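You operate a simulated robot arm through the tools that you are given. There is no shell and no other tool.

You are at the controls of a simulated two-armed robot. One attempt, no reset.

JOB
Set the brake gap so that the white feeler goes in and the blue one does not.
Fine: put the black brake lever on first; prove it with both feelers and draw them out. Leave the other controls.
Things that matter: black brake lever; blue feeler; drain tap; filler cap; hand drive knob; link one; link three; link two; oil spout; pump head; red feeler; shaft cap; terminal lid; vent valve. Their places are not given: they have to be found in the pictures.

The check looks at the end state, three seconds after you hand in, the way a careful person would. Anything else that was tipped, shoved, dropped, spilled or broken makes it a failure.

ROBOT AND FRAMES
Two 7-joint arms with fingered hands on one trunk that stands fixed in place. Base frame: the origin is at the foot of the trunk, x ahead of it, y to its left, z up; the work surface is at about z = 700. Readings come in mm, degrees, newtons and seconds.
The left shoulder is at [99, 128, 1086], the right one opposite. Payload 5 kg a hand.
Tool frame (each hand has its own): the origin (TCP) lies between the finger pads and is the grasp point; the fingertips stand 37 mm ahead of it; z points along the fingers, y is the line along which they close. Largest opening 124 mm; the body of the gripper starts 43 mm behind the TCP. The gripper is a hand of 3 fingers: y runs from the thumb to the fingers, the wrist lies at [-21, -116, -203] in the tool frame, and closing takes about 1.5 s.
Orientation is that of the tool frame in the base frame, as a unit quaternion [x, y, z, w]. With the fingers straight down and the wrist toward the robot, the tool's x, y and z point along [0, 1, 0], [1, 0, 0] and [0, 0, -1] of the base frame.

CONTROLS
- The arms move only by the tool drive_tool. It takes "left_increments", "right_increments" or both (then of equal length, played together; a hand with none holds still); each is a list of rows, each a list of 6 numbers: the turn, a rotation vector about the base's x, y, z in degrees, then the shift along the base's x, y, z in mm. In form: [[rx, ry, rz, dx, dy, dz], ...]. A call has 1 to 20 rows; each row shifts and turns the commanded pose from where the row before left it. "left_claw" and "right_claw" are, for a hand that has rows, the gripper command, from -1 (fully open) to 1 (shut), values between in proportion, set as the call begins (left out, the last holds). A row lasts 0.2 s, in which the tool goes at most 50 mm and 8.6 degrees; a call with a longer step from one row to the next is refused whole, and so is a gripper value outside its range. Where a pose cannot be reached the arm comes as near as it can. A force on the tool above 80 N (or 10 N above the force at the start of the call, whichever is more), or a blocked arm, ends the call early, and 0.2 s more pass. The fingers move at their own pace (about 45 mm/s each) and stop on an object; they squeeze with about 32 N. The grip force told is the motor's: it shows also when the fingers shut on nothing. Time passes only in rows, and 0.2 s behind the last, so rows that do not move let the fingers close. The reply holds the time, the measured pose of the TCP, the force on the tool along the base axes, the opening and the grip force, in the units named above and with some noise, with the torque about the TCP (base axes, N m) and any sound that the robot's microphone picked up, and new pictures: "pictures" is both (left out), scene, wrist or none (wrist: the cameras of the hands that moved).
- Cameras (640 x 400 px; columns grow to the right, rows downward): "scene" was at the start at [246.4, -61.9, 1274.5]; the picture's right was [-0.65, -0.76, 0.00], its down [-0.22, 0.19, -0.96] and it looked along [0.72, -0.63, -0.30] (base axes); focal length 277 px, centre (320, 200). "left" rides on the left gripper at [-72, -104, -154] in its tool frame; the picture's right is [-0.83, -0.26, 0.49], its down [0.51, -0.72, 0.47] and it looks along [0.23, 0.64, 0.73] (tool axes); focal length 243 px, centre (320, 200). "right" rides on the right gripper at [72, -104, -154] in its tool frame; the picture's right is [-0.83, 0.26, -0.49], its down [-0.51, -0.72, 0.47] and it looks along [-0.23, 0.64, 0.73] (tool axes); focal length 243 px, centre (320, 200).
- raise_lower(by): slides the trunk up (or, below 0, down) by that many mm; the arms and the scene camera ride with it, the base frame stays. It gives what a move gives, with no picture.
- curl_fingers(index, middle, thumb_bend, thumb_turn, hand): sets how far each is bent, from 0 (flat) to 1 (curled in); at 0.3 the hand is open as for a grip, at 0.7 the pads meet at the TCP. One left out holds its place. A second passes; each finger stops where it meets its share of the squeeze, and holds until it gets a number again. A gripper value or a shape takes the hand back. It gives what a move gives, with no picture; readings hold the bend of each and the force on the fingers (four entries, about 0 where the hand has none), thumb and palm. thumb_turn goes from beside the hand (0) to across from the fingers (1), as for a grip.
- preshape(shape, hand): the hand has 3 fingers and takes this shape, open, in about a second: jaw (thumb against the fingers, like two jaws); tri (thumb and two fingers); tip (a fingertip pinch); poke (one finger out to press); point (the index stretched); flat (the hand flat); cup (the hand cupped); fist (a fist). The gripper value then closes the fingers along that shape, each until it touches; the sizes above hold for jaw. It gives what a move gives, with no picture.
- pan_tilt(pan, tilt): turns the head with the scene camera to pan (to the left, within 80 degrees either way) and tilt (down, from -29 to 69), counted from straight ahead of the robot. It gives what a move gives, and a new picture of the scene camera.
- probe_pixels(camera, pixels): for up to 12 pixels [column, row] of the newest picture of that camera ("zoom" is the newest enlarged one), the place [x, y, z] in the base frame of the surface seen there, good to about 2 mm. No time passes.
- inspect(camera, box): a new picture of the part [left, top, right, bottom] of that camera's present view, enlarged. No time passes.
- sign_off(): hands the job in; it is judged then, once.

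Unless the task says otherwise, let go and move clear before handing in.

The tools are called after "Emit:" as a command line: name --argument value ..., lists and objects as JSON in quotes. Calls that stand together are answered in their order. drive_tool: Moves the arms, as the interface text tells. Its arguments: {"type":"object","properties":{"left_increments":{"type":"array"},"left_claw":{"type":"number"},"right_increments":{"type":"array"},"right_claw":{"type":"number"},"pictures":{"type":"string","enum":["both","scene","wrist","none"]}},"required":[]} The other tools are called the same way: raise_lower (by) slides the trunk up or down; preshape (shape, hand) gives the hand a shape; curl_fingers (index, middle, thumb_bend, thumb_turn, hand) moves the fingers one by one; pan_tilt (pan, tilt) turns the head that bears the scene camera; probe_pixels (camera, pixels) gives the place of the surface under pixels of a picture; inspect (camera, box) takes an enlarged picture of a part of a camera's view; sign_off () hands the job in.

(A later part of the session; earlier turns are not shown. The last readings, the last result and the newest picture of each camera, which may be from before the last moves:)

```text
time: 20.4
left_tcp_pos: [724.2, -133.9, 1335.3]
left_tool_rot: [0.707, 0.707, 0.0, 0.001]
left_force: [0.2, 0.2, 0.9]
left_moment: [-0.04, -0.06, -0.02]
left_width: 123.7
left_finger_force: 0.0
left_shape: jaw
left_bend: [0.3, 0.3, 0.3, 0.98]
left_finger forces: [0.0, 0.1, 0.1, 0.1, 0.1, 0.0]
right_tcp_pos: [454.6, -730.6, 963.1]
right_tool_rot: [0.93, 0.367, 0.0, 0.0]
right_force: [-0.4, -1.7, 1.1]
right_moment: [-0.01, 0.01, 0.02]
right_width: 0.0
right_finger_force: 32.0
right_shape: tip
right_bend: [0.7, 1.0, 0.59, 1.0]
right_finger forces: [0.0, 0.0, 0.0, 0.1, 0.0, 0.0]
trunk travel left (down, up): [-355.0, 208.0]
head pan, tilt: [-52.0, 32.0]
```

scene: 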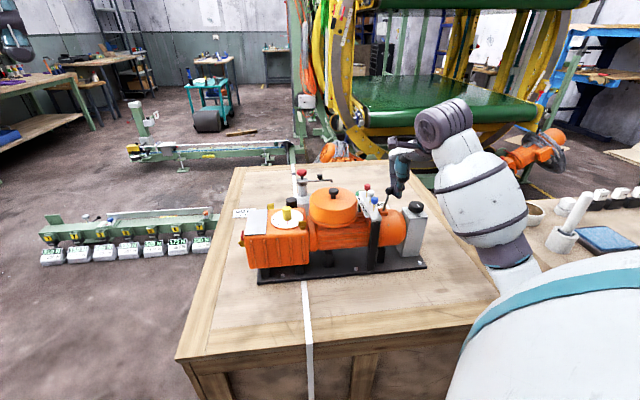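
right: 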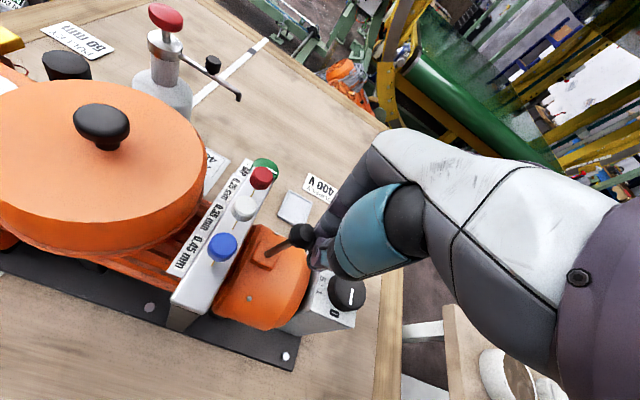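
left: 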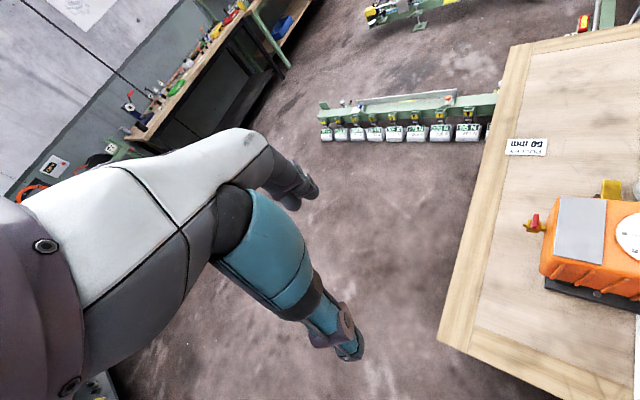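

The lever is moving with the tip at about 2 N. I'll push another 17 mm in small steps.

Emit:
drive_tool --right_increments '[[0, 0, 0, 2.9, 2.75, 0], [0, 0, 0, 2.9, 2.75, 0], [0, 0, 0, 2.9, 2.75, 0], [0, 0, 0, 2.9, 2.75, 0], [0, 0, 0, 0, 0, 0]]' --pictures "both"

Emit:
inspect --camera "scene" --box '[340, 140, 440, 220]'

```text
time: 21.6
left_tcp_pos: [723.9, -136.5, 1336.8]
left_tool_rot: [0.707, 0.707, 0.001, 0.0]
left_force: [0.5, 0.6, -0.6]
left_moment: [0.02, 0.04, -0.01]
left_width: 123.6
left_finger_force: 0.0
left_shape: jaw
left_bend: [0.3, 0.3, 0.3, 0.98]
left_finger forces: [0.0, 0.1, 0.1, 0.0, 0.0, 0.0]
right_tcp_pos: [464.1, -720.7, 963.2]
right_tool_rot: [0.931, 0.366, 0.001, 0.0]
right_force: [-14.3, -17.2, 1.7]
right_moment: [-0.32, 0.24, -0.2]
right_width: 0.0
right_finger_force: 31.8
right_shape: tip
right_bend: [0.7, 1.0, 0.59, 1.0]
right_finger forces: [0.1, 0.1, 0.0, 0.0, 0.0, 0.1]
trunk travel left (down, up): [-355.0, 208.0]
head pan, tilt: [-52.0, 32.0]
```

scene: 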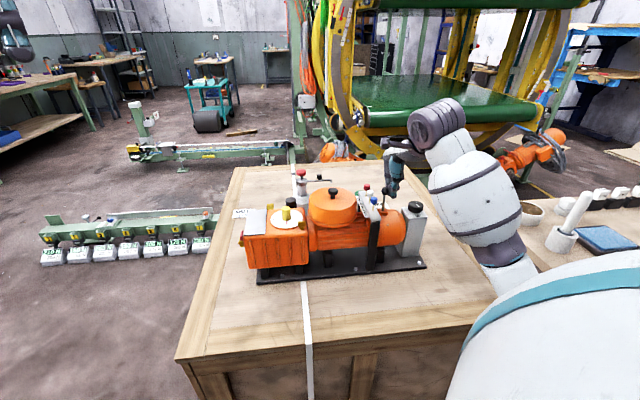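
right: 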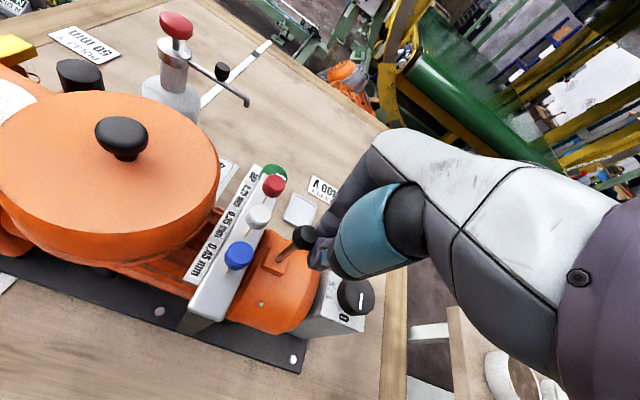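

```text
5.00 times, centred on (390, 180) of scene
```

zoom: 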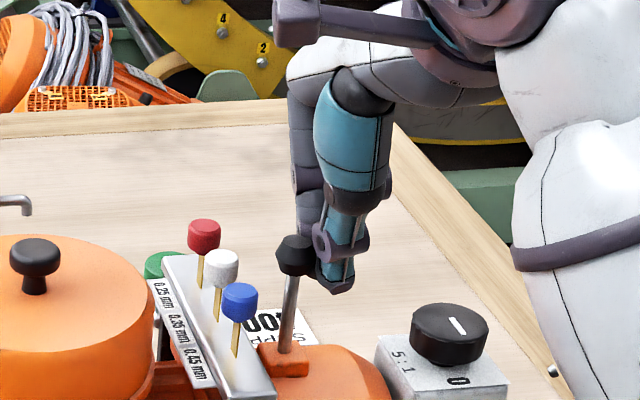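

The force jumped to about 22 N with the lever now roughly upright (zoom: ball (297,255), base (290,345)), so it has reached a stop. I'll back off along the same line and look at where it stays.

Emit:
drive_tool --right_increments '[[0, 0, 0, -4, -3.8, 0], [0, 0, 0, -7, -6.6, 0], [0, 0, 0, -7, -6.6, 0], [0, 0, 0, -7, -6.6, 0], [0, 0, 0, 0, 0, 0]]' --pictures "both"

Emit:
inspect --camera "scene" --box '[340, 150, 440, 230]'

Emit:
inspect --camera "right" --box '[170, 150, 330, 250]'

```text
time: 22.8
left_tcp_pos: [724.7, -135.5, 1334.8]
left_tool_rot: [0.707, 0.707, 0.001, 0.0]
left_force: [-0.1, 0.1, 0.1]
left_moment: [0.05, -0.01, -0.01]
left_width: 123.7
left_finger_force: 0.2
left_shape: jaw
left_bend: [0.3, 0.3, 0.3, 0.98]
left_finger forces: [0.0, 0.0, 0.0, 0.0, 0.0, 0.0]
right_tcp_pos: [441.6, -740.8, 963.0]
right_tool_rot: [0.93, 0.367, 0.0, 0.0]
right_force: [-0.6, 0.1, -0.3]
right_moment: [0.01, 0.01, 0.0]
right_width: 0.0
right_finger_force: 32.2
right_shape: tip
right_bend: [0.7, 1.0, 0.59, 1.0]
right_finger forces: [0.0, 0.0, 0.1, 0.1, 0.0, 0.0]
trunk travel left (down, up): [-355.0, 208.0]
head pan, tilt: [-52.0, 32.0]
```

scene: 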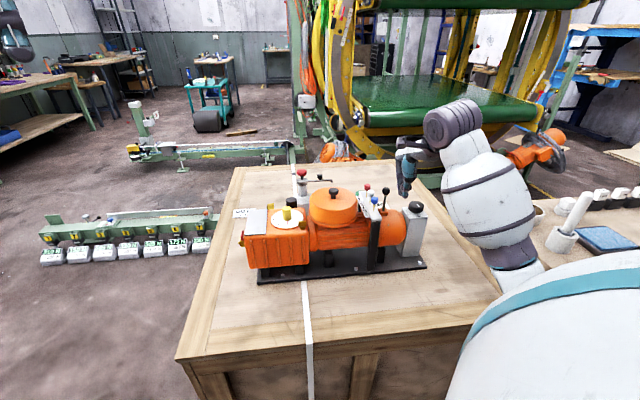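
right: 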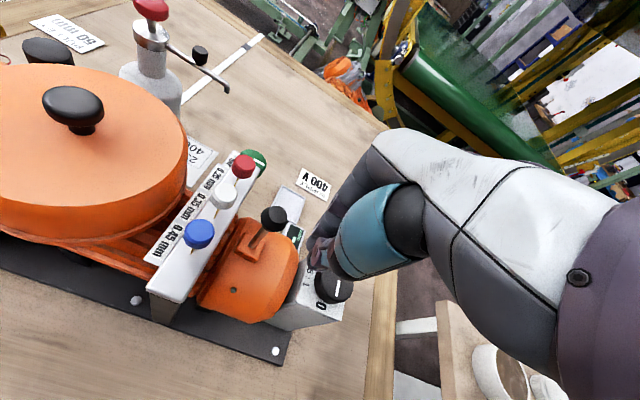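

```text
5.00 times, centred on (390, 190) of scene
```

zoom: 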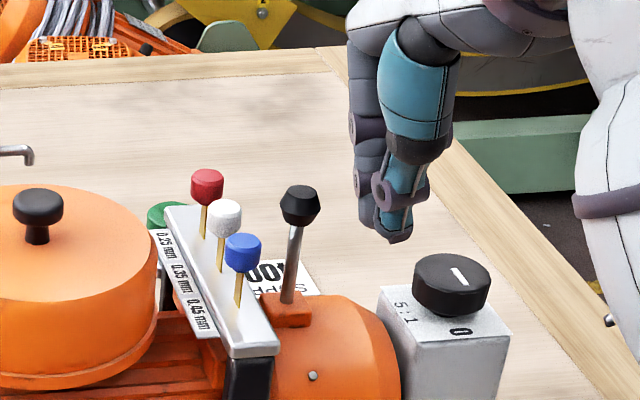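

```text
4.00 times, centred on (250, 200) of right
```

zoom: 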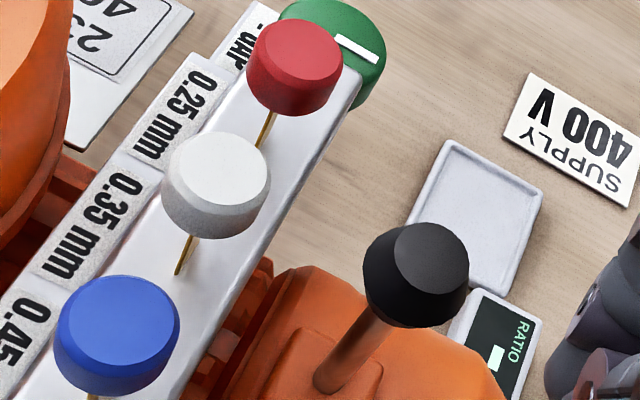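

The lever now stands by itself. I'll probe the ball and base to measure its lean.

Emit:
probe_pixels --camera "zoom" --pixels '[[415, 270], [330, 375], [360, 340], [270, 60], [220, 180], [118, 310], [345, 385], [320, 120]]'

Emit:
probe_pixels --camera "scene" --pixels '[[400, 191], [397.6, 208], [372, 192]]'

```text
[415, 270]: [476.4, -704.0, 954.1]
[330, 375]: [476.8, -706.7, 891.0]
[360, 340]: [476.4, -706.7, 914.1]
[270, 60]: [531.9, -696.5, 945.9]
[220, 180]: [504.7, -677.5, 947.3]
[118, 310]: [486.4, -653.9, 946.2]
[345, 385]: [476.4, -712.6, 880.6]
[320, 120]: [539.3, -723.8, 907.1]
```

```text
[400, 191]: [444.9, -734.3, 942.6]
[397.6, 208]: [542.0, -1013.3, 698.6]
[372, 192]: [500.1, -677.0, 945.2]
```

The ball (476,-705,954) is now directly above its base (477,-707,891), so the lever is upright. I'll press it once more gently to confirm it's really at its end stop and not on a halfway catch.

Emit:
drive_tool --right_increments '[[0, 0, 0, 5.8, 5.5, 0], [0, 0, 0, 5.8, 5.5, 0], [0, 0, 0, 5.8, 5.5, 0], [0, 0, 0, 1.45, 1.37, 0], [0, 0, 0, 1.45, 1.37, 0], [0, 0, 0, 0, 0, 0]]' --pictures "none"

Emit:
drive_tool --right_increments '[[0, 0, 0, 1.45, 1.37, 0], [0, 0, 0, 1.45, 1.37, 0], [0, 0, 0, 0, 0, 0]]' --pictures "none"

Emit:
drive_tool --right_increments '[[0, 0, 0, 1.45, 1.37, 0], [0, 0, 0, 1.45, 1.37, 0], [0, 0, 0, 0, 0, 0]]' --pictures "wrist"

```text
time: 24.2
left_tcp_pos: [724.8, -135.3, 1334.7]
left_tool_rot: [0.707, 0.707, 0.0, 0.0]
left_force: [0.4, 0.1, -0.3]
left_moment: [-0.01, 0.01, -0.02]
left_width: 123.6
left_finger_force: 0.1
left_shape: jaw
left_bend: [0.3, 0.3, 0.3, 0.98]
left_finger forces: [0.1, 0.0, 0.0, 0.1, 0.1, 0.0]
right_tcp_pos: [461.1, -721.3, 962.8]
right_tool_rot: [0.93, 0.367, 0.0, 0.0]
right_force: [-2.3, -3.9, 0.8]
right_moment: [-0.08, 0.06, -0.02]
right_width: 0.0
right_finger_force: 32.1
right_shape: tip
right_bend: [0.7, 1.0, 0.59, 1.0]
right_finger forces: [0.0, 0.0, 0.0, 0.1, 0.1, 0.0]
trunk travel left (down, up): [-355.0, 208.0]
head pan, tilt: [-52.0, 32.0]
```

```text
time: 25.0
left_tcp_pos: [724.1, -136.4, 1335.5]
left_tool_rot: [0.707, 0.707, 0.001, 0.0]
left_force: [0.3, -0.3, -0.6]
left_moment: [0.04, 0.0, 0.04]
left_width: 123.6
left_finger_force: 0.1
left_shape: jaw
left_bend: [0.3, 0.3, 0.3, 0.98]
left_finger forces: [0.0, 0.1, 0.1, 0.1, 0.1, 0.0]
right_tcp_pos: [463.3, -720.1, 962.9]
right_tool_rot: [0.931, 0.366, 0.001, 0.0]
right_force: [-11.1, -15.1, 2.1]
right_moment: [-0.28, 0.21, -0.16]
right_width: 0.0
right_finger_force: 31.8
right_shape: tip
right_bend: [0.7, 1.0, 0.59, 1.0]
right_finger forces: [0.1, 0.0, 0.1, 0.0, 0.0, 0.1]
trunk travel left (down, up): [-355.0, 208.0]
head pan, tilt: [-52.0, 32.0]
```

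```text
time: 25.8
left_tcp_pos: [721.6, -138.7, 1337.1]
left_tool_rot: [0.707, 0.707, 0.002, -0.001]
left_force: [-0.1, 0.5, 0.4]
left_moment: [-0.01, 0.0, 0.0]
left_width: 123.6
left_finger_force: 0.0
left_shape: jaw
left_bend: [0.3, 0.3, 0.3, 0.98]
left_finger forces: [0.0, 0.0, 0.0, 0.1, 0.1, 0.0]
right_tcp_pos: [463.5, -719.3, 963.4]
right_tool_rot: [0.931, 0.366, 0.002, -0.001]
right_force: [-24.0, -31.9, 6.1]
right_moment: [-0.62, 0.42, -0.36]
right_width: 0.1
right_finger_force: 32.1
right_shape: tip
right_bend: [0.7, 1.0, 0.59, 1.0]
right_finger forces: [63.3, 0.1, 0.0, 0.1, 0.0, 0.1]
trunk travel left (down, up): [-355.0, 208.0]
head pan, tilt: [-52.0, 32.0]
```

right: 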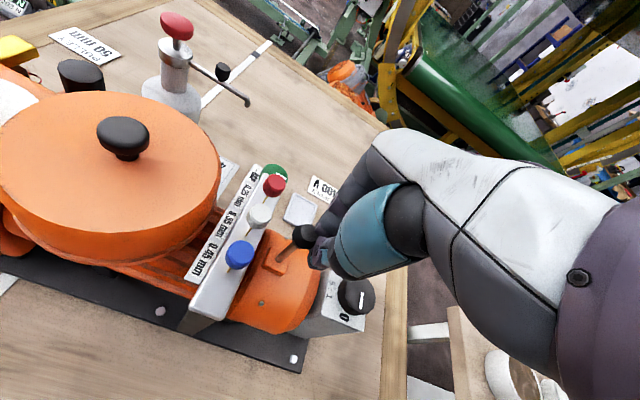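

The lever didn't move under 40 N, so upright is its firm end stop. I'll back away, lift clear, turn the hand to yaw -90° for pinching the feelers diagonally between their neighbours, and probe the drum lid beside the rack.

Emit:
drive_tool --right_increments '[[0, 0, 0, -3, -2.8, 0], [0, 0, 0, -6, -5.6, 0], [0, 0, 0, -8, -7.6, 0], [0, 0, 0, -8, -7.6, 10], [0, 0, 0, 0, 0, 30], [0, 0, 0, 0, 0, 40], [0, 0, -7.2, 0, 0, 30], [0, 0, -7.2, 10, 10, 10], [0, 0, -7.2, 15, 15, 0], [0, 0, -7.2, 15, 15, 0], [0, 0, -7.2, 15, 15, 0], [0, 0, -7, 15, 15, 0], [0, 0, 0, 0, 0, 0]]' --right_claw 1 --pictures "both"

Emit:
inspect --camera "scene" --box '[330, 90, 490, 250]'

```text
time: 28.6
left_tcp_pos: [726.4, -136.2, 1334.0]
left_tool_rot: [0.707, 0.707, -0.001, -0.002]
left_force: [-0.2, 0.5, -0.7]
left_moment: [0.01, 0.01, 0.03]
left_width: 123.5
left_finger_force: 0.0
left_shape: jaw
left_bend: [0.3, 0.3, 0.3, 0.98]
left_finger forces: [0.0, 0.0, 0.0, 0.1, 0.1, 0.0]
right_tcp_pos: [510.3, -677.3, 1096.7]
right_tool_rot: [1.0, 0.015, 0.016, 0.0]
right_force: [0.1, -0.4, -7.5]
right_moment: [-0.11, 0.05, -0.04]
right_width: 0.1
right_finger_force: 31.9
right_shape: tip
right_bend: [0.7, 1.0, 0.59, 1.0]
right_finger forces: [0.0, 0.1, 0.0, 0.0, 0.0, 0.0]
right hand out of reach, approached as far as the arm can: row 12
trunk travel left (down, up): [-355.0, 208.0]
head pan, tilt: [-52.0, 32.0]
```

scene: 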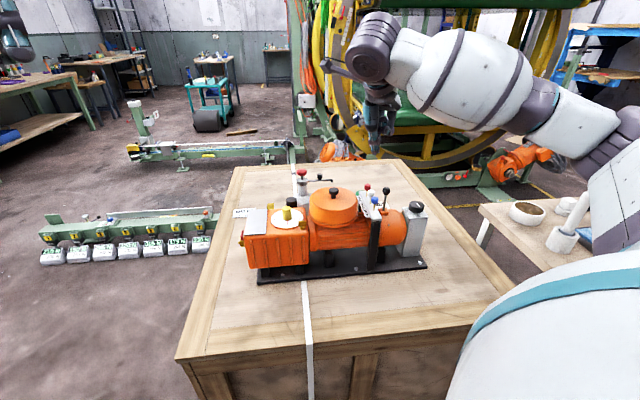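
right: 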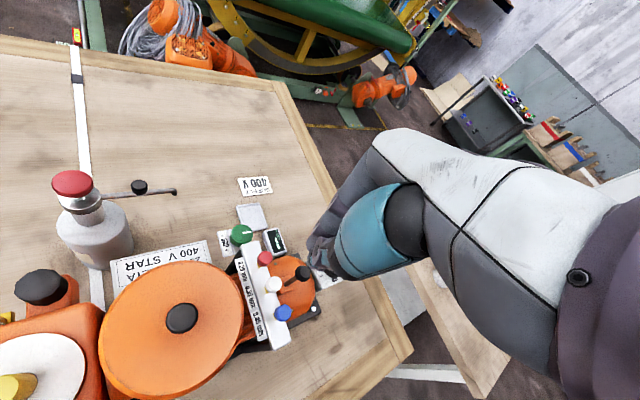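

```text
2.50 times, centred on (410, 170) of scene
```

zoom: 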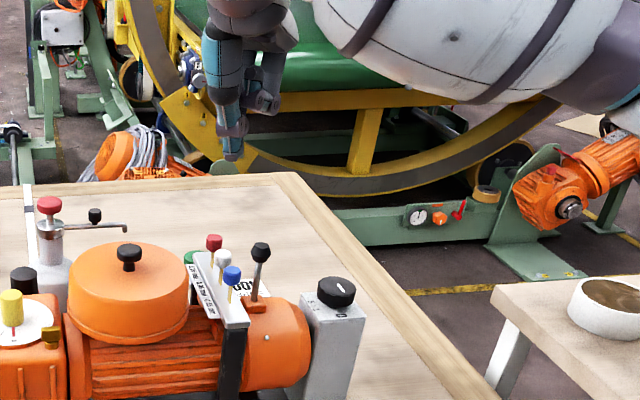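

The arm stopped just short of yaw -90° at a joint limit. A yaw of 0° (closing along base x) gives the same diagonal clearance past the neighbouring feelers and the lever ball, so I'll turn to that, with the pinch part-open at about 40 mm.

Emit:
drive_tool --right_increments '[[0, 0, 8.2, 0, 0, 0], [0, 0, 8.2, 0, 0, 0], [0, 0, 8.2, 0, 0, 0], [0, 0, 8.2, 0, 0, 0], [0, 0, 8.2, 0, 0, 0], [0, 0, 8.2, 0, 0, 0], [0, 0, 8.2, 0, 0, 0], [0, 0, 8.2, 0, 0, 0], [0, 0, 8.2, 0, 0, 0], [0, 0, 8.2, 0, 0, 0], [0, 0, 7.98, 0, 0, 0], [0, 0, 0, 0, 0, 0]]' --right_claw 0.3 --pictures "both"

Emit:
inspect --camera "scene" --box '[300, 90, 460, 250]'

```text
time: 31.2
left_tcp_pos: [724.5, -134.8, 1335.1]
left_tool_rot: [0.708, 0.707, 0.0, 0.0]
left_force: [-0.2, -0.8, 0.3]
left_moment: [0.0, -0.01, 0.02]
left_width: 123.5
left_finger_force: 0.0
left_shape: jaw
left_bend: [0.3, 0.3, 0.3, 0.98]
left_finger forces: [0.1, 0.0, 0.0, 0.0, 0.0, 0.0]
right_tcp_pos: [505.2, -676.4, 1084.9]
right_tool_rot: [0.706, 0.708, -0.001, 0.0]
right_force: [-0.5, 0.9, -0.3]
right_moment: [0.01, -0.01, 0.01]
right_width: 42.7
right_finger_force: 0.0
right_shape: tip
right_bend: [0.73, 0.98, 0.73, 1.0]
right_finger forces: [0.0, 0.0, 0.1, 0.1, 0.0, 0.0]
trunk travel left (down, up): [-355.0, 208.0]
head pan, tilt: [-52.0, 32.0]
```

scene: 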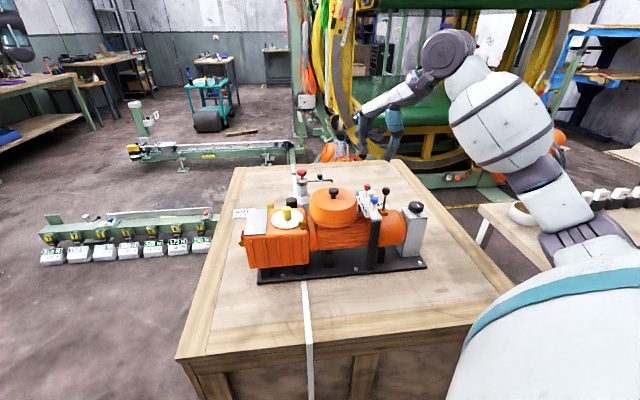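
right: 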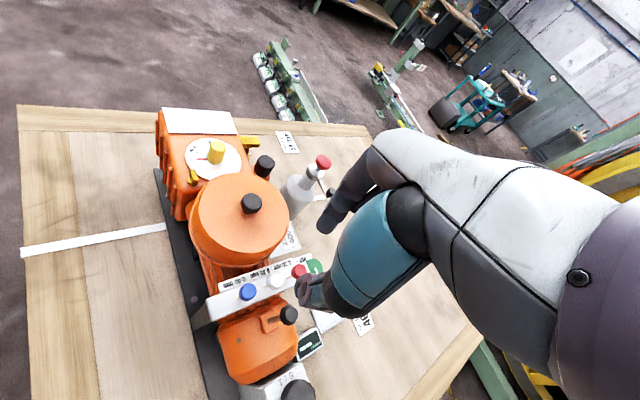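

```text
2.50 times, centred on (380, 170) of scene
```

zoom: 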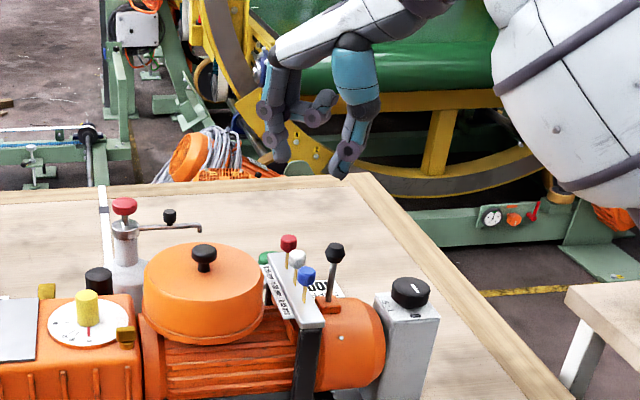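

The pinch is open 42.7 mm: index tip near zoom (283,158), thumb tip near (338,172). I'll probe these to find where the tips sit relative to the TCP.

Emit:
probe_pixels --camera "zoom" --pixels '[[282, 160], [275, 158], [290, 158], [336, 172], [346, 172], [330, 170], [325, 110], [350, 150], [272, 140], [245, 292], [265, 310], [200, 250]]'

Emit:
probe_pixels --camera "right" --pixels '[[299, 292], [305, 302], [322, 228], [330, 233], [247, 293], [273, 280], [298, 271], [288, 316], [287, 240], [280, 265], [240, 268], [316, 266]]'

```text
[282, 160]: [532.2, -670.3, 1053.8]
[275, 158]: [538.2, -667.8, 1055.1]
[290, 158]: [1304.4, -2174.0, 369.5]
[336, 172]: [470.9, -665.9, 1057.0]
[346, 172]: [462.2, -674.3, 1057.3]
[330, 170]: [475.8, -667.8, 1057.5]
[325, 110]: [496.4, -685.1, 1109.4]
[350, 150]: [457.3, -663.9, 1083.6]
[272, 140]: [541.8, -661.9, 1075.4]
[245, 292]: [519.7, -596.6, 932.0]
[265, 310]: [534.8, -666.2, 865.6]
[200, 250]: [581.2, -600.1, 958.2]
```

```text
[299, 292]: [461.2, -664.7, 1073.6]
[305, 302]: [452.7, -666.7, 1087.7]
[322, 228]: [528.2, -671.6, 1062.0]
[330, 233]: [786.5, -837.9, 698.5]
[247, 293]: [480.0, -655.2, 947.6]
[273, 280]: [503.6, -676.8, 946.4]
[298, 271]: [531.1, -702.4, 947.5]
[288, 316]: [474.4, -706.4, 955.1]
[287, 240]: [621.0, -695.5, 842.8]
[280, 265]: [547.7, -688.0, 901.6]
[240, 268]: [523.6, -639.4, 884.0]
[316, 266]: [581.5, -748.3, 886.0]
```

I'll zoom in on the feeler heads in the wrist view to pin down the centre of each top face.

Emit:
inspect --camera "right" --box '[220, 250, 316, 310]'

```text
6.67 times, centred on (268, 280) of right
```

zoom: 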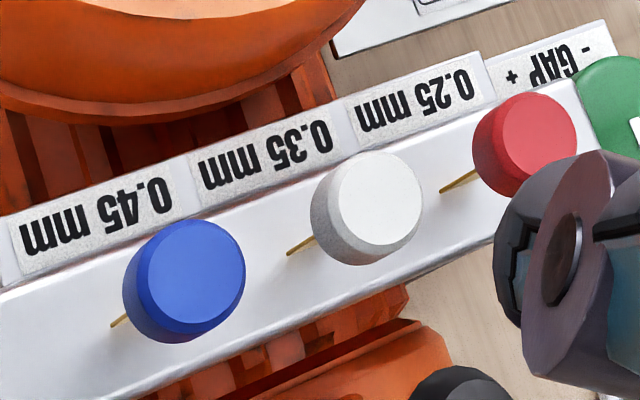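

The top-face centres are at zoom (379,200) for white, (197,274) for blue and (537,140) for red. I'll probe them with edge points for size.

Emit:
probe_pixels --camera "zoom" --pixels '[[379, 200], [197, 274], [537, 140], [340, 195], [418, 195], [379, 158], [379, 240], [430, 385], [300, 320], [560, 100], [20, 295], [190, 395]]'

```text
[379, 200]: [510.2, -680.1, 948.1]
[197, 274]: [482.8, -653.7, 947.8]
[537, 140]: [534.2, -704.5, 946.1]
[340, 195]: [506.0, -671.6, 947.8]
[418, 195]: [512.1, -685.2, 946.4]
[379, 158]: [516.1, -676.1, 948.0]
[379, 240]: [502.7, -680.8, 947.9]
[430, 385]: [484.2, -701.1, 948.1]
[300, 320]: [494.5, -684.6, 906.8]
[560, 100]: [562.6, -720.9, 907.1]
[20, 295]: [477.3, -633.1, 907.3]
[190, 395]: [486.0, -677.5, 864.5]
```

Head centres are about white (509,-679), blue (483,-654) and red (534,-704), tops at z≈948. I'll narrow the opening to about 34 mm and lower over the white feeler to just above the heads, then check.

Emit:
drive_tool --right_increments '[[0, 0, 0, 6, -2.6, -20], [0, 0, 0, 0, 0, -25], [0, 0, 0, 0, 0, -25], [0, 0, 0, 0, 0, -13], [0, 0, 0, 0, 0, 0], [0, 0, 0, 0, 0, 0]]' --right_claw 0.45 --pictures "both"

Emit:
inspect --camera "scene" --box '[330, 130, 430, 210]'

Emit:
inspect --camera "right" --box '[250, 190, 380, 320]'

```text
time: 32.6
left_tcp_pos: [724.7, -134.6, 1335.3]
left_tool_rot: [0.706, 0.708, -0.001, 0.001]
left_force: [-0.2, 0.3, -0.1]
left_moment: [0.01, 0.04, -0.02]
left_width: 123.7
left_finger_force: 0.1
left_shape: jaw
left_bend: [0.3, 0.3, 0.3, 0.98]
left_finger forces: [0.1, 0.0, 0.0, 0.0, 0.1, 0.1]
right_tcp_pos: [510.3, -678.0, 1001.4]
right_tool_rot: [0.707, 0.707, 0.0, 0.0]
right_force: [0.2, -0.7, -0.1]
right_moment: [0.01, -0.01, -0.02]
right_width: 34.7
right_finger_force: 0.1
right_shape: tip
right_bend: [0.73, 0.98, 0.74, 1.0]
right_finger forces: [0.0, 0.1, 0.0, 0.0, 0.0, 0.1]
trunk travel left (down, up): [-355.0, 208.0]
head pan, tilt: [-52.0, 32.0]
```

scene: 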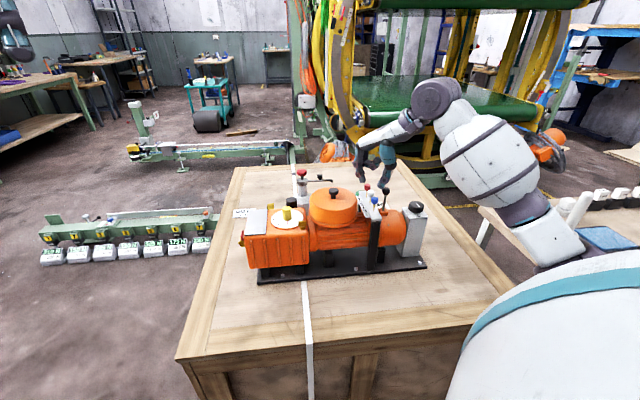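
right: 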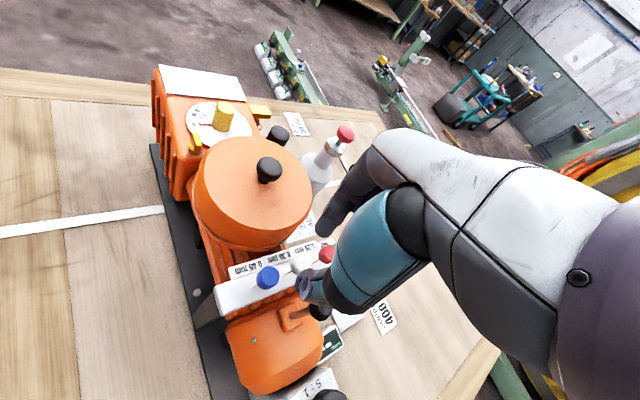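

```text
5.00 times, centred on (380, 170) of scene
```

zoom: 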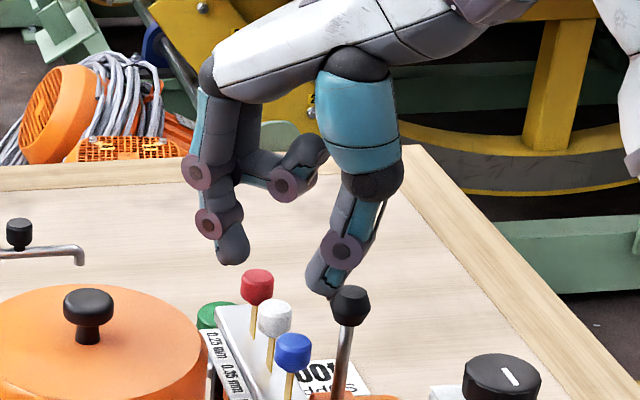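

```text
3.08 times, centred on (315, 255) of right
```

zoom: 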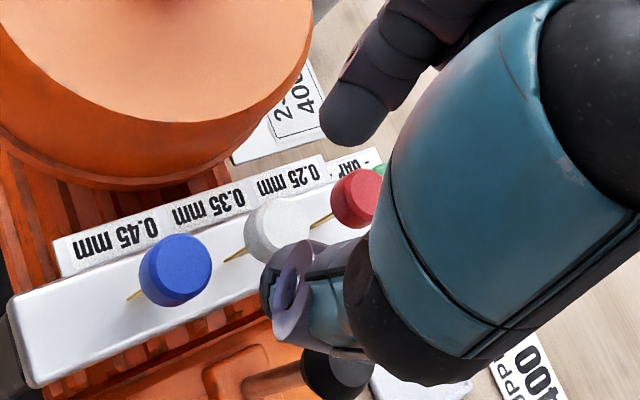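

The open pinch (index tip at zoom (232,255), thumb tip (325,288)) straddles the white head (274,315) with the lever ball just outside the thumb. I'll lower in small steps so the tips come about 13 mm below the head's top.

Emit:
drive_tool --right_increments '[[0, 0, 0, 0.5, -0.5, -6], [0, 0, 0, 0, 0, -6], [0, 0, 0, 0, 0, -6], [0, 0, 0, 0, 0, -6], [0, 0, 0, 0, 0, -5], [0, 0, 0, 0, 0, -4], [0, 0, 0, 0, 0, 0]]' --pictures "both"

Emit:
inspect --camera "scene" --box '[340, 150, 420, 214]'

Emit:
inspect --camera "right" --box '[250, 190, 380, 320]'

```text
time: 34.2
left_tcp_pos: [725.7, -134.3, 1335.8]
left_tool_rot: [0.707, 0.707, 0.0, 0.0]
left_force: [0.3, 0.6, 0.1]
left_moment: [0.02, 0.01, -0.01]
left_width: 123.5
left_finger_force: 0.1
left_shape: jaw
left_bend: [0.3, 0.3, 0.3, 0.98]
left_finger forces: [0.0, 0.0, 0.0, 0.0, 0.1, 0.1]
right_tcp_pos: [511.7, -680.0, 968.2]
right_tool_rot: [0.707, 0.707, 0.0, 0.0]
right_force: [-0.2, 0.4, 0.7]
right_moment: [-0.01, 0.0, 0.0]
right_width: 34.4
right_finger_force: 0.2
right_shape: tip
right_bend: [0.73, 0.98, 0.74, 1.0]
right_finger forces: [0.0, 0.0, 0.0, 0.1, 0.0, 0.0]
trunk travel left (down, up): [-355.0, 208.0]
head pan, tilt: [-52.0, 32.0]
```

scene: 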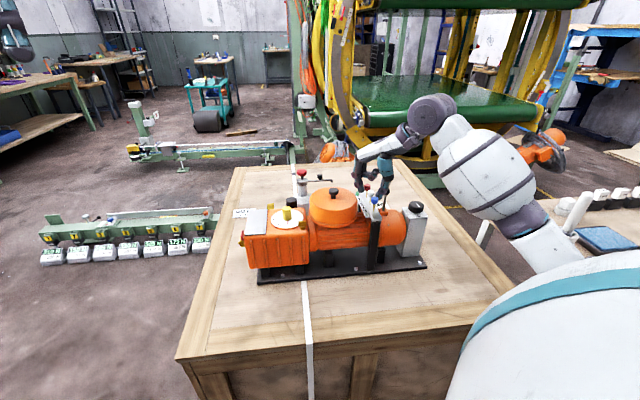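
right: 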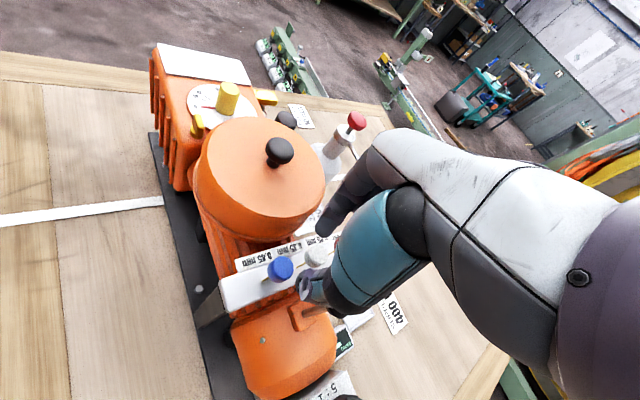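

```text
6.25 times, centred on (380, 182) of scene
```

zoom: 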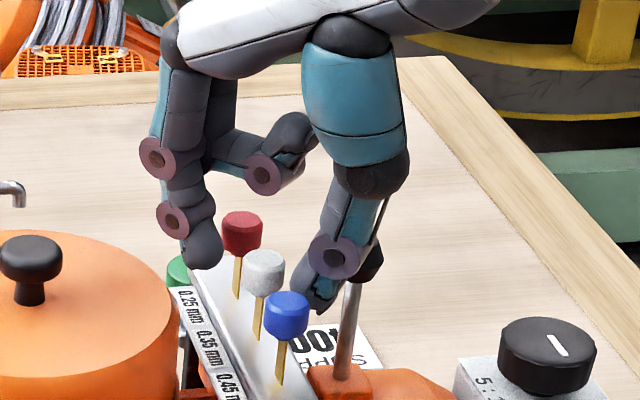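

```text
3.08 times, centred on (315, 255) of right
```

zoom: 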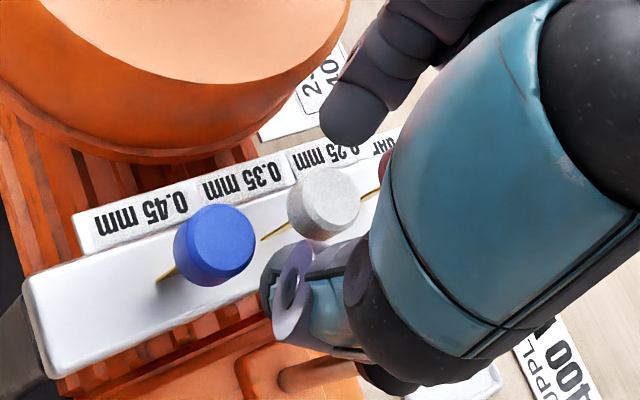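

The white head (zoom (265,270)) sits between the index (205,250) and thumb tips (325,290), with the other feelers clear. I'll close the pinch on it.

Emit:
drive_tool --right_increments '[[0, 0, 0, 0, 0, 0], [0, 0, 0, 0, 0, 0], [0, 0, 0, 0, 0, 0], [0, 0, 0, 0, 0, 0], [0, 0, 0, 0, 0, 0], [0, 0, 0, 0, 0, 0]]' --right_claw 1 --pictures "both"

Emit:
inspect --camera "scene" --box '[340, 150, 420, 214]'

Emit:
inspect --camera "right" --box '[250, 190, 380, 320]'

```text
time: 35.6
left_tcp_pos: [726.1, -134.1, 1335.0]
left_tool_rot: [0.707, 0.707, 0.0, -0.001]
left_force: [0.2, -0.1, -0.7]
left_moment: [-0.01, 0.0, 0.0]
left_width: 123.6
left_finger_force: 0.0
left_shape: jaw
left_bend: [0.3, 0.3, 0.3, 0.98]
left_finger forces: [0.1, 0.1, 0.1, 0.0, 0.0, 0.1]
right_tcp_pos: [510.7, -678.9, 967.0]
right_tool_rot: [0.707, 0.708, 0.0, 0.0]
right_force: [-0.4, 3.9, -3.2]
right_moment: [0.08, -0.03, -0.06]
right_width: 13.5
right_finger_force: 31.9
right_shape: tip
right_bend: [0.68, 1.0, 0.74, 1.0]
right_finger forces: [27.2, 0.0, 0.0, 0.0, 28.7, 0.1]
trunk travel left (down, up): [-355.0, 208.0]
head pan, tilt: [-52.0, 32.0]
```

scene: 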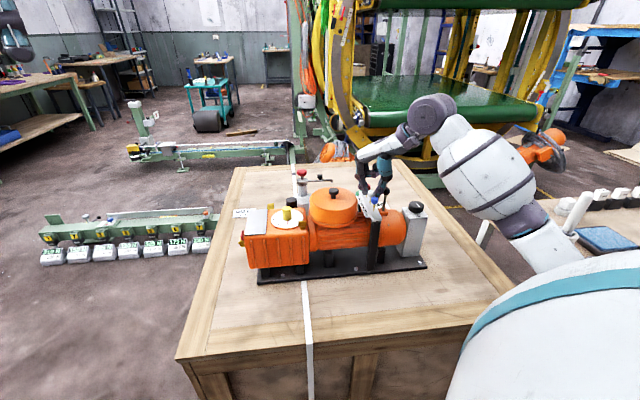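
right: 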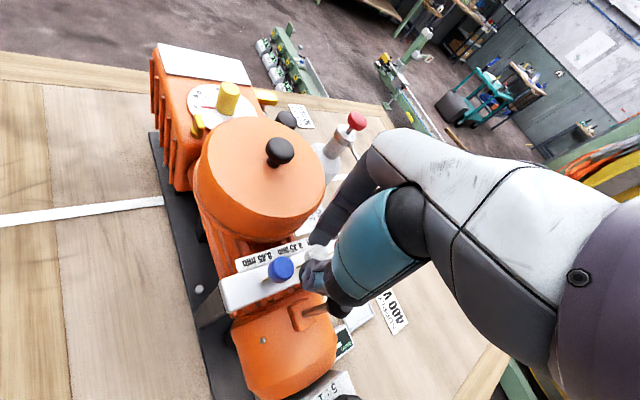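

```text
6.25 times, centred on (380, 182) of scene
```

zoom: 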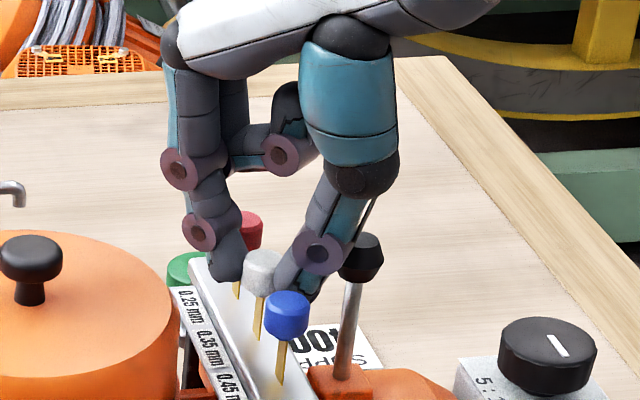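

```text
3.08 times, centred on (315, 255) of right
```

zoom: 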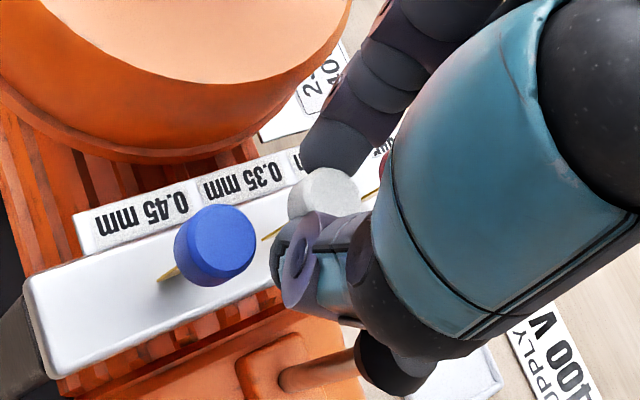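

The white head is gripped (28 N on index and thumb, width 13.5). I'll press gently down 3 mm and read the force to see whether it enters.

Emit:
drive_tool --right_increments '[[0, 0, 0, 0, 0, -1.5], [0, 0, 0, 0, 0, -1.5], [0, 0, 0, 0, 0, 0]]' --pictures "scene"

Emit:
inspect --camera "scene" --box '[340, 150, 420, 214]'

```text
time: 36.4
left_tcp_pos: [724.7, -134.0, 1335.8]
left_tool_rot: [0.707, 0.707, 0.0, 0.0]
left_force: [0.4, -0.2, -0.1]
left_moment: [0.03, 0.0, 0.0]
left_width: 123.7
left_finger_force: 0.1
left_shape: jaw
left_bend: [0.3, 0.3, 0.3, 0.98]
left_finger forces: [0.0, 0.0, 0.0, 0.0, 0.0, 0.1]
right_tcp_pos: [513.2, -680.1, 965.7]
right_tool_rot: [0.707, 0.707, -0.001, 0.0]
right_force: [-0.7, 0.7, 0.7]
right_moment: [0.07, 0.01, -0.07]
right_width: 13.6
right_finger_force: 32.0
right_shape: tip
right_bend: [0.68, 1.0, 0.74, 1.0]
right_finger forces: [27.7, 0.0, 0.0, 0.0, 29.1, 0.1]
trunk travel left (down, up): [-355.0, 208.0]
head pan, tilt: [-52.0, 32.0]
```

scene: 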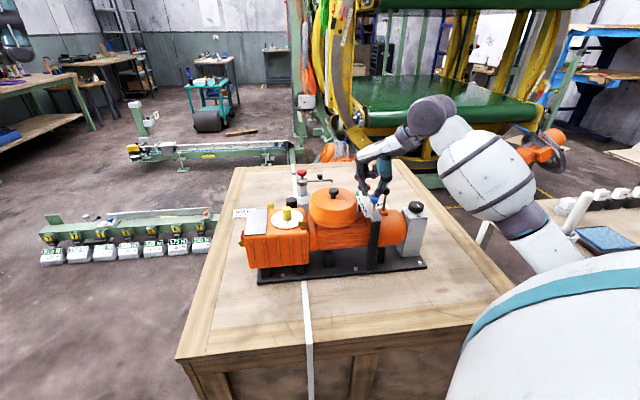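

```text
6.25 times, centred on (380, 182) of scene
```

zoom: 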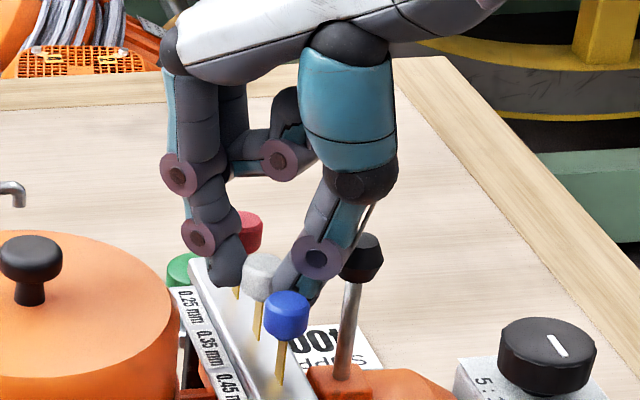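

The white feeler went down about 2-3 mm with almost no resistance. I'll carry on down in small steps.

Emit:
drive_tool --right_increments '[[0, 0, 0, 0, 0, -1.5], [0, 0, 0, 0, 0, -1.5], [0, 0, 0, 0, 0, 0]]' --pictures "none"

Emit:
drive_tool --right_increments '[[0, 0, 0, 0, 0, -1.5], [0, 0, 0, 0, 0, -1.5], [0, 0, 0, 0, 0, 0]]' --pictures "scene"

Emit:
inspect --camera "scene" --box '[340, 150, 420, 214]'

```text
time: 37.2
left_tcp_pos: [725.5, -135.6, 1334.7]
left_tool_rot: [0.707, 0.707, -0.001, 0.0]
left_force: [-0.2, 0.1, -0.8]
left_moment: [-0.01, 0.01, 0.02]
left_width: 123.9
left_finger_force: 0.0
left_shape: jaw
left_bend: [0.3, 0.3, 0.3, 0.98]
left_finger forces: [0.1, 0.0, 0.1, 0.0, 0.0, 0.0]
right_tcp_pos: [513.6, -678.0, 962.4]
right_tool_rot: [0.707, 0.707, 0.0, 0.001]
right_force: [-0.3, 0.9, 0.6]
right_moment: [0.01, -0.03, -0.04]
right_width: 13.4
right_finger_force: 32.1
right_shape: tip
right_bend: [0.68, 1.0, 0.74, 1.0]
right_finger forces: [27.3, 0.0, 0.1, 0.1, 29.2, 0.0]
trunk travel left (down, up): [-355.0, 208.0]
head pan, tilt: [-52.0, 32.0]
```

```text
time: 38.0
left_tcp_pos: [724.4, -133.5, 1337.4]
left_tool_rot: [0.707, 0.707, 0.0, -0.001]
left_force: [-0.3, 0.5, 0.1]
left_moment: [0.0, 0.01, -0.03]
left_width: 123.8
left_finger_force: 0.0
left_shape: jaw
left_bend: [0.3, 0.3, 0.3, 0.98]
left_finger forces: [0.0, 0.0, 0.0, 0.0, 0.0, 0.0]
right_tcp_pos: [512.5, -678.1, 960.7]
right_tool_rot: [0.707, 0.707, 0.0, 0.001]
right_force: [-1.7, -0.3, 10.2]
right_moment: [0.02, 0.03, -0.09]
right_width: 13.8
right_finger_force: 32.0
right_shape: tip
right_bend: [0.68, 1.0, 0.74, 1.0]
right_finger forces: [28.4, 0.0, 0.0, 0.1, 31.0, 0.1]
trunk travel left (down, up): [-355.0, 208.0]
head pan, tilt: [-52.0, 32.0]
```

scene: 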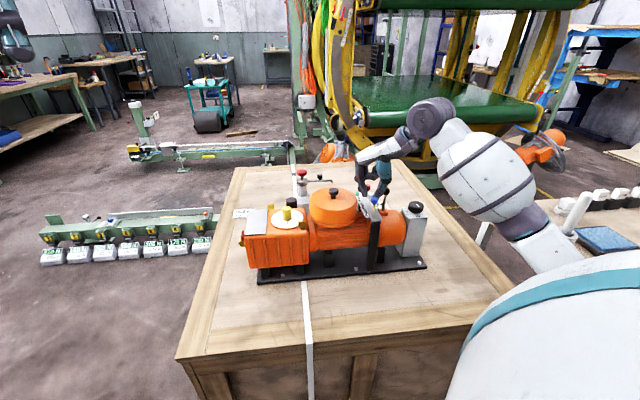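

```text
6.25 times, centred on (380, 182) of scene
```

zoom: 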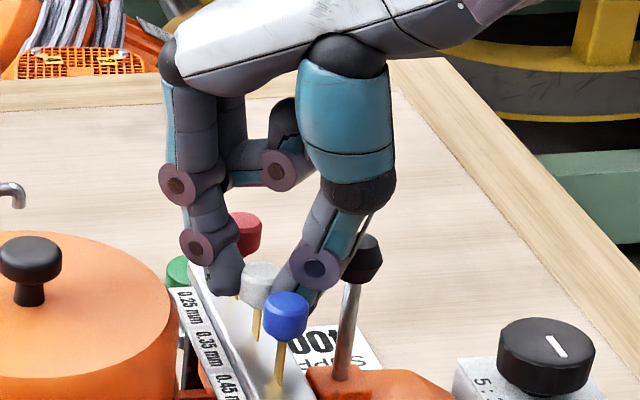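

At TCP z≈960.7 the force rose to 10 N after about 6-7 mm of travel, so white is stopped at the gap mouth and the gap is currently too small. I'll draw the white feeler back up to its rest height and release it, then adjust the gap.

Emit:
drive_tool --right_increments '[[0, 0, 0, 0, 0, 2], [0, 0, 0, 0, 0, 2], [0, 0, 0, 0, 0, 2], [0, 0, 0, 0, 0, 2], [0, 0, 0, 0, 0, 1], [0, 0, 0, 0, 0, 0]]' --pictures "scene"

Emit:
inspect --camera "scene" --box '[340, 150, 420, 214]'

```text
time: 39.4
left_tcp_pos: [725.6, -135.1, 1334.4]
left_tool_rot: [0.707, 0.707, 0.0, 0.0]
left_force: [0.5, 0.5, -0.3]
left_moment: [-0.03, 0.02, -0.01]
left_width: 123.8
left_finger_force: 0.1
left_shape: jaw
left_bend: [0.3, 0.3, 0.3, 0.98]
left_finger forces: [0.0, 0.0, 0.0, 0.0, 0.1, 0.0]
right_tcp_pos: [512.1, -679.6, 967.8]
right_tool_rot: [0.708, 0.707, 0.0, 0.0]
right_force: [-1.3, 5.3, -2.1]
right_moment: [0.11, 0.04, -0.06]
right_width: 13.5
right_finger_force: 31.9
right_shape: tip
right_bend: [0.68, 1.0, 0.74, 1.0]
right_finger forces: [28.3, 0.0, 0.1, 0.1, 30.8, 0.0]
trunk travel left (down, up): [-355.0, 208.0]
head pan, tilt: [-52.0, 32.0]
```

scene: 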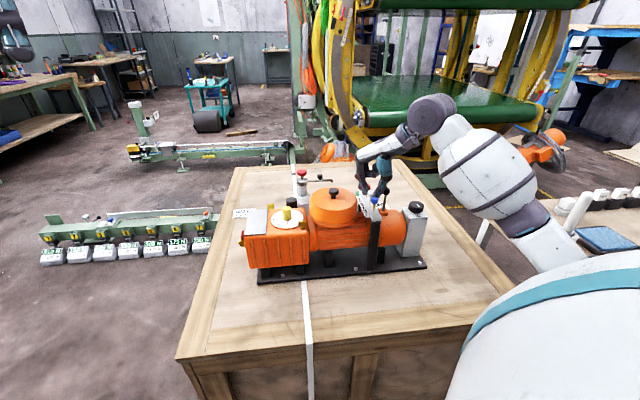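

```text
6.25 times, centred on (380, 182) of scene
```

zoom: 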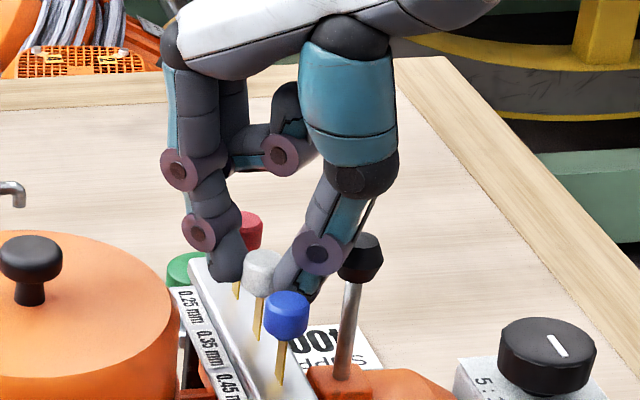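

White is back at its starting height (zoom (262,272), as before). I'll release it, rise clear, and check that all three feelers stand level.

Emit:
drive_tool --right_increments '[[0, 0, 0, 0, 0, 0], [0, 0, 0, 0, 0, 0], [0, 0, 0, 0, 0, 0], [0, 0, 0, 0, 0, 0], [0, 0, 0, 0, 0, 12], [0, 0, 0, 0, 0, 20], [0, 0, 0, 0, 0, 30], [0, 0, 0, 0, 0, 30], [0, 0, 0, 0, 0, 20], [0, 0, 0, 0, 0, 0]]' --right_claw 0.45 --pictures "both"

Emit:
inspect --camera "right" --box '[220, 240, 350, 321]'

Emit:
inspect --camera "scene" --box '[340, 160, 420, 210]'

```text
time: 41.6
left_tcp_pos: [725.9, -135.2, 1335.4]
left_tool_rot: [0.707, 0.707, 0.0, 0.0]
left_force: [-0.2, -0.2, -0.4]
left_moment: [-0.01, -0.01, -0.02]
left_width: 123.7
left_finger_force: 0.0
left_shape: jaw
left_bend: [0.3, 0.3, 0.3, 0.98]
left_finger forces: [0.0, 0.0, 0.1, 0.0, 0.0, 0.1]
right_tcp_pos: [511.8, -680.0, 1081.2]
right_tool_rot: [0.707, 0.707, 0.0, 0.0]
right_force: [0.0, -0.1, -1.0]
right_moment: [-0.01, -0.01, 0.0]
right_width: 33.9
right_finger_force: 0.1
right_shape: tip
right_bend: [0.73, 0.98, 0.74, 1.0]
right_finger forces: [0.0, 0.1, 0.1, 0.1, 0.0, 0.1]
trunk travel left (down, up): [-355.0, 208.0]
head pan, tilt: [-52.0, 32.0]
```

scene: 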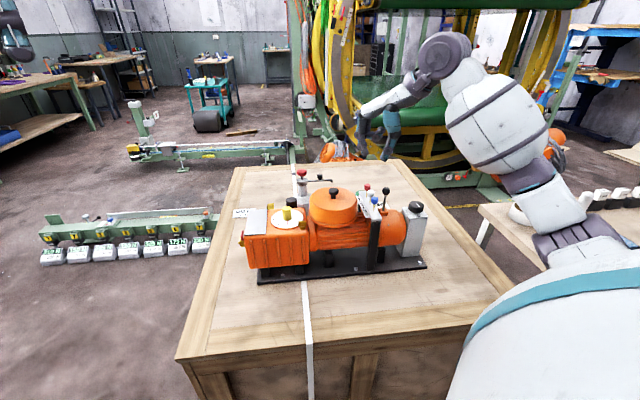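
right: 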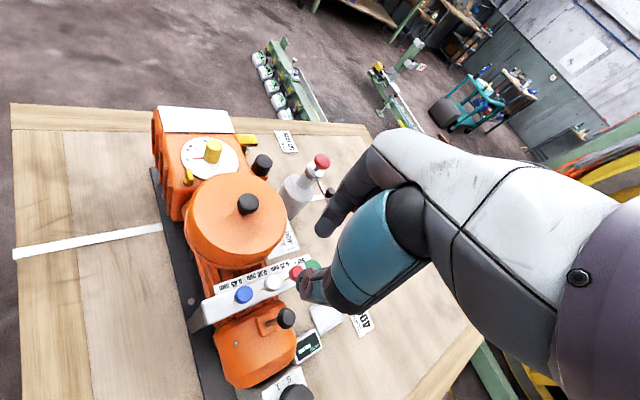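

```text
4.92 times, centred on (285, 280) of right
```

zoom: 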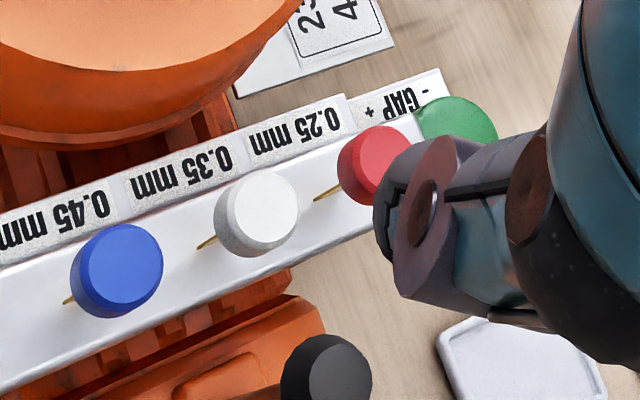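

```text
8.00 times, centred on (380, 185) of scene
```

zoom: 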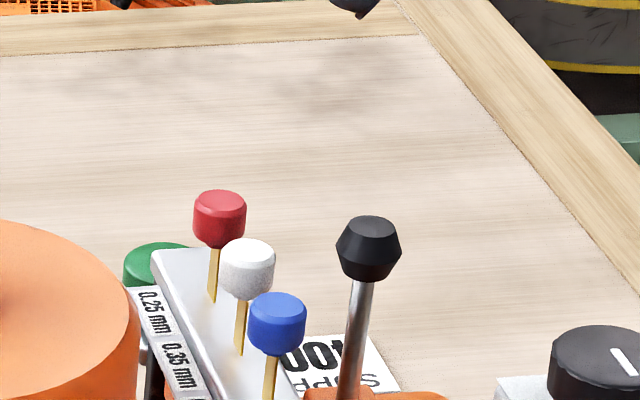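

All three feelers stand level, the lever is upright, and the white feeler wouldn't enter, so the gap has to grow. I'll move above the green knob and get a precise look at its centre and mark.

Emit:
drive_tool --right_increments '[[0, 0, 0, 22, -22, 0], [0, 0, 0, 22, -22, 0], [0, 0, 0, 21, -23, 0], [0, 0, 0, 0, 0, 0]]' --pictures "wrist"

Emit:
inspect --camera "right" --box '[210, 260, 306, 320]'

```text
time: 42.6
left_tcp_pos: [724.6, -135.0, 1335.5]
left_tool_rot: [0.707, 0.708, 0.0, 0.0]
left_force: [-0.1, 0.6, 0.1]
left_moment: [-0.05, 0.02, 0.0]
left_width: 123.7
left_finger_force: 0.0
left_shape: jaw
left_bend: [0.3, 0.3, 0.3, 0.98]
left_finger forces: [0.0, 0.0, 0.0, 0.0, 0.0, 0.0]
right_tcp_pos: [579.0, -745.2, 1080.1]
right_tool_rot: [0.707, 0.708, 0.0, 0.0]
right_force: [0.7, 0.4, 0.0]
right_moment: [0.02, 0.03, 0.02]
right_width: 33.8
right_finger_force: 0.1
right_shape: tip
right_bend: [0.73, 0.98, 0.74, 1.0]
right_finger forces: [0.0, 0.0, 0.0, 0.1, 0.1, 0.0]
trunk travel left (down, up): [-355.0, 208.0]
head pan, tilt: [-52.0, 32.0]
```

right: 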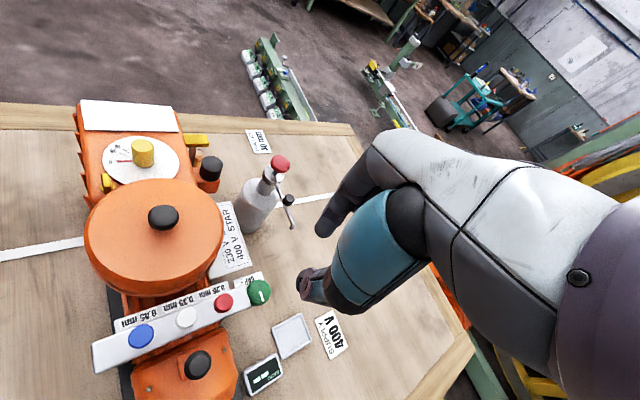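

```text
6.67 times, centred on (258, 290) of right
```

zoom: 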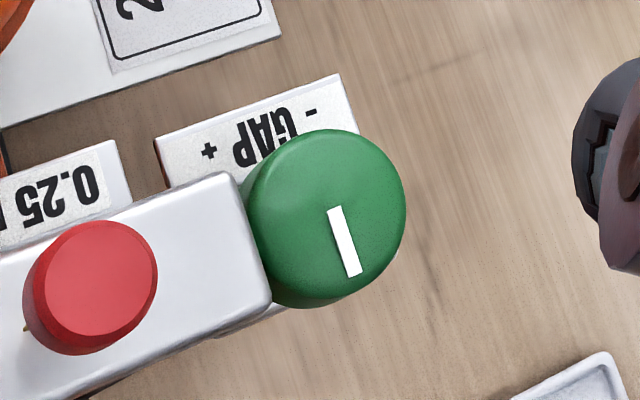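

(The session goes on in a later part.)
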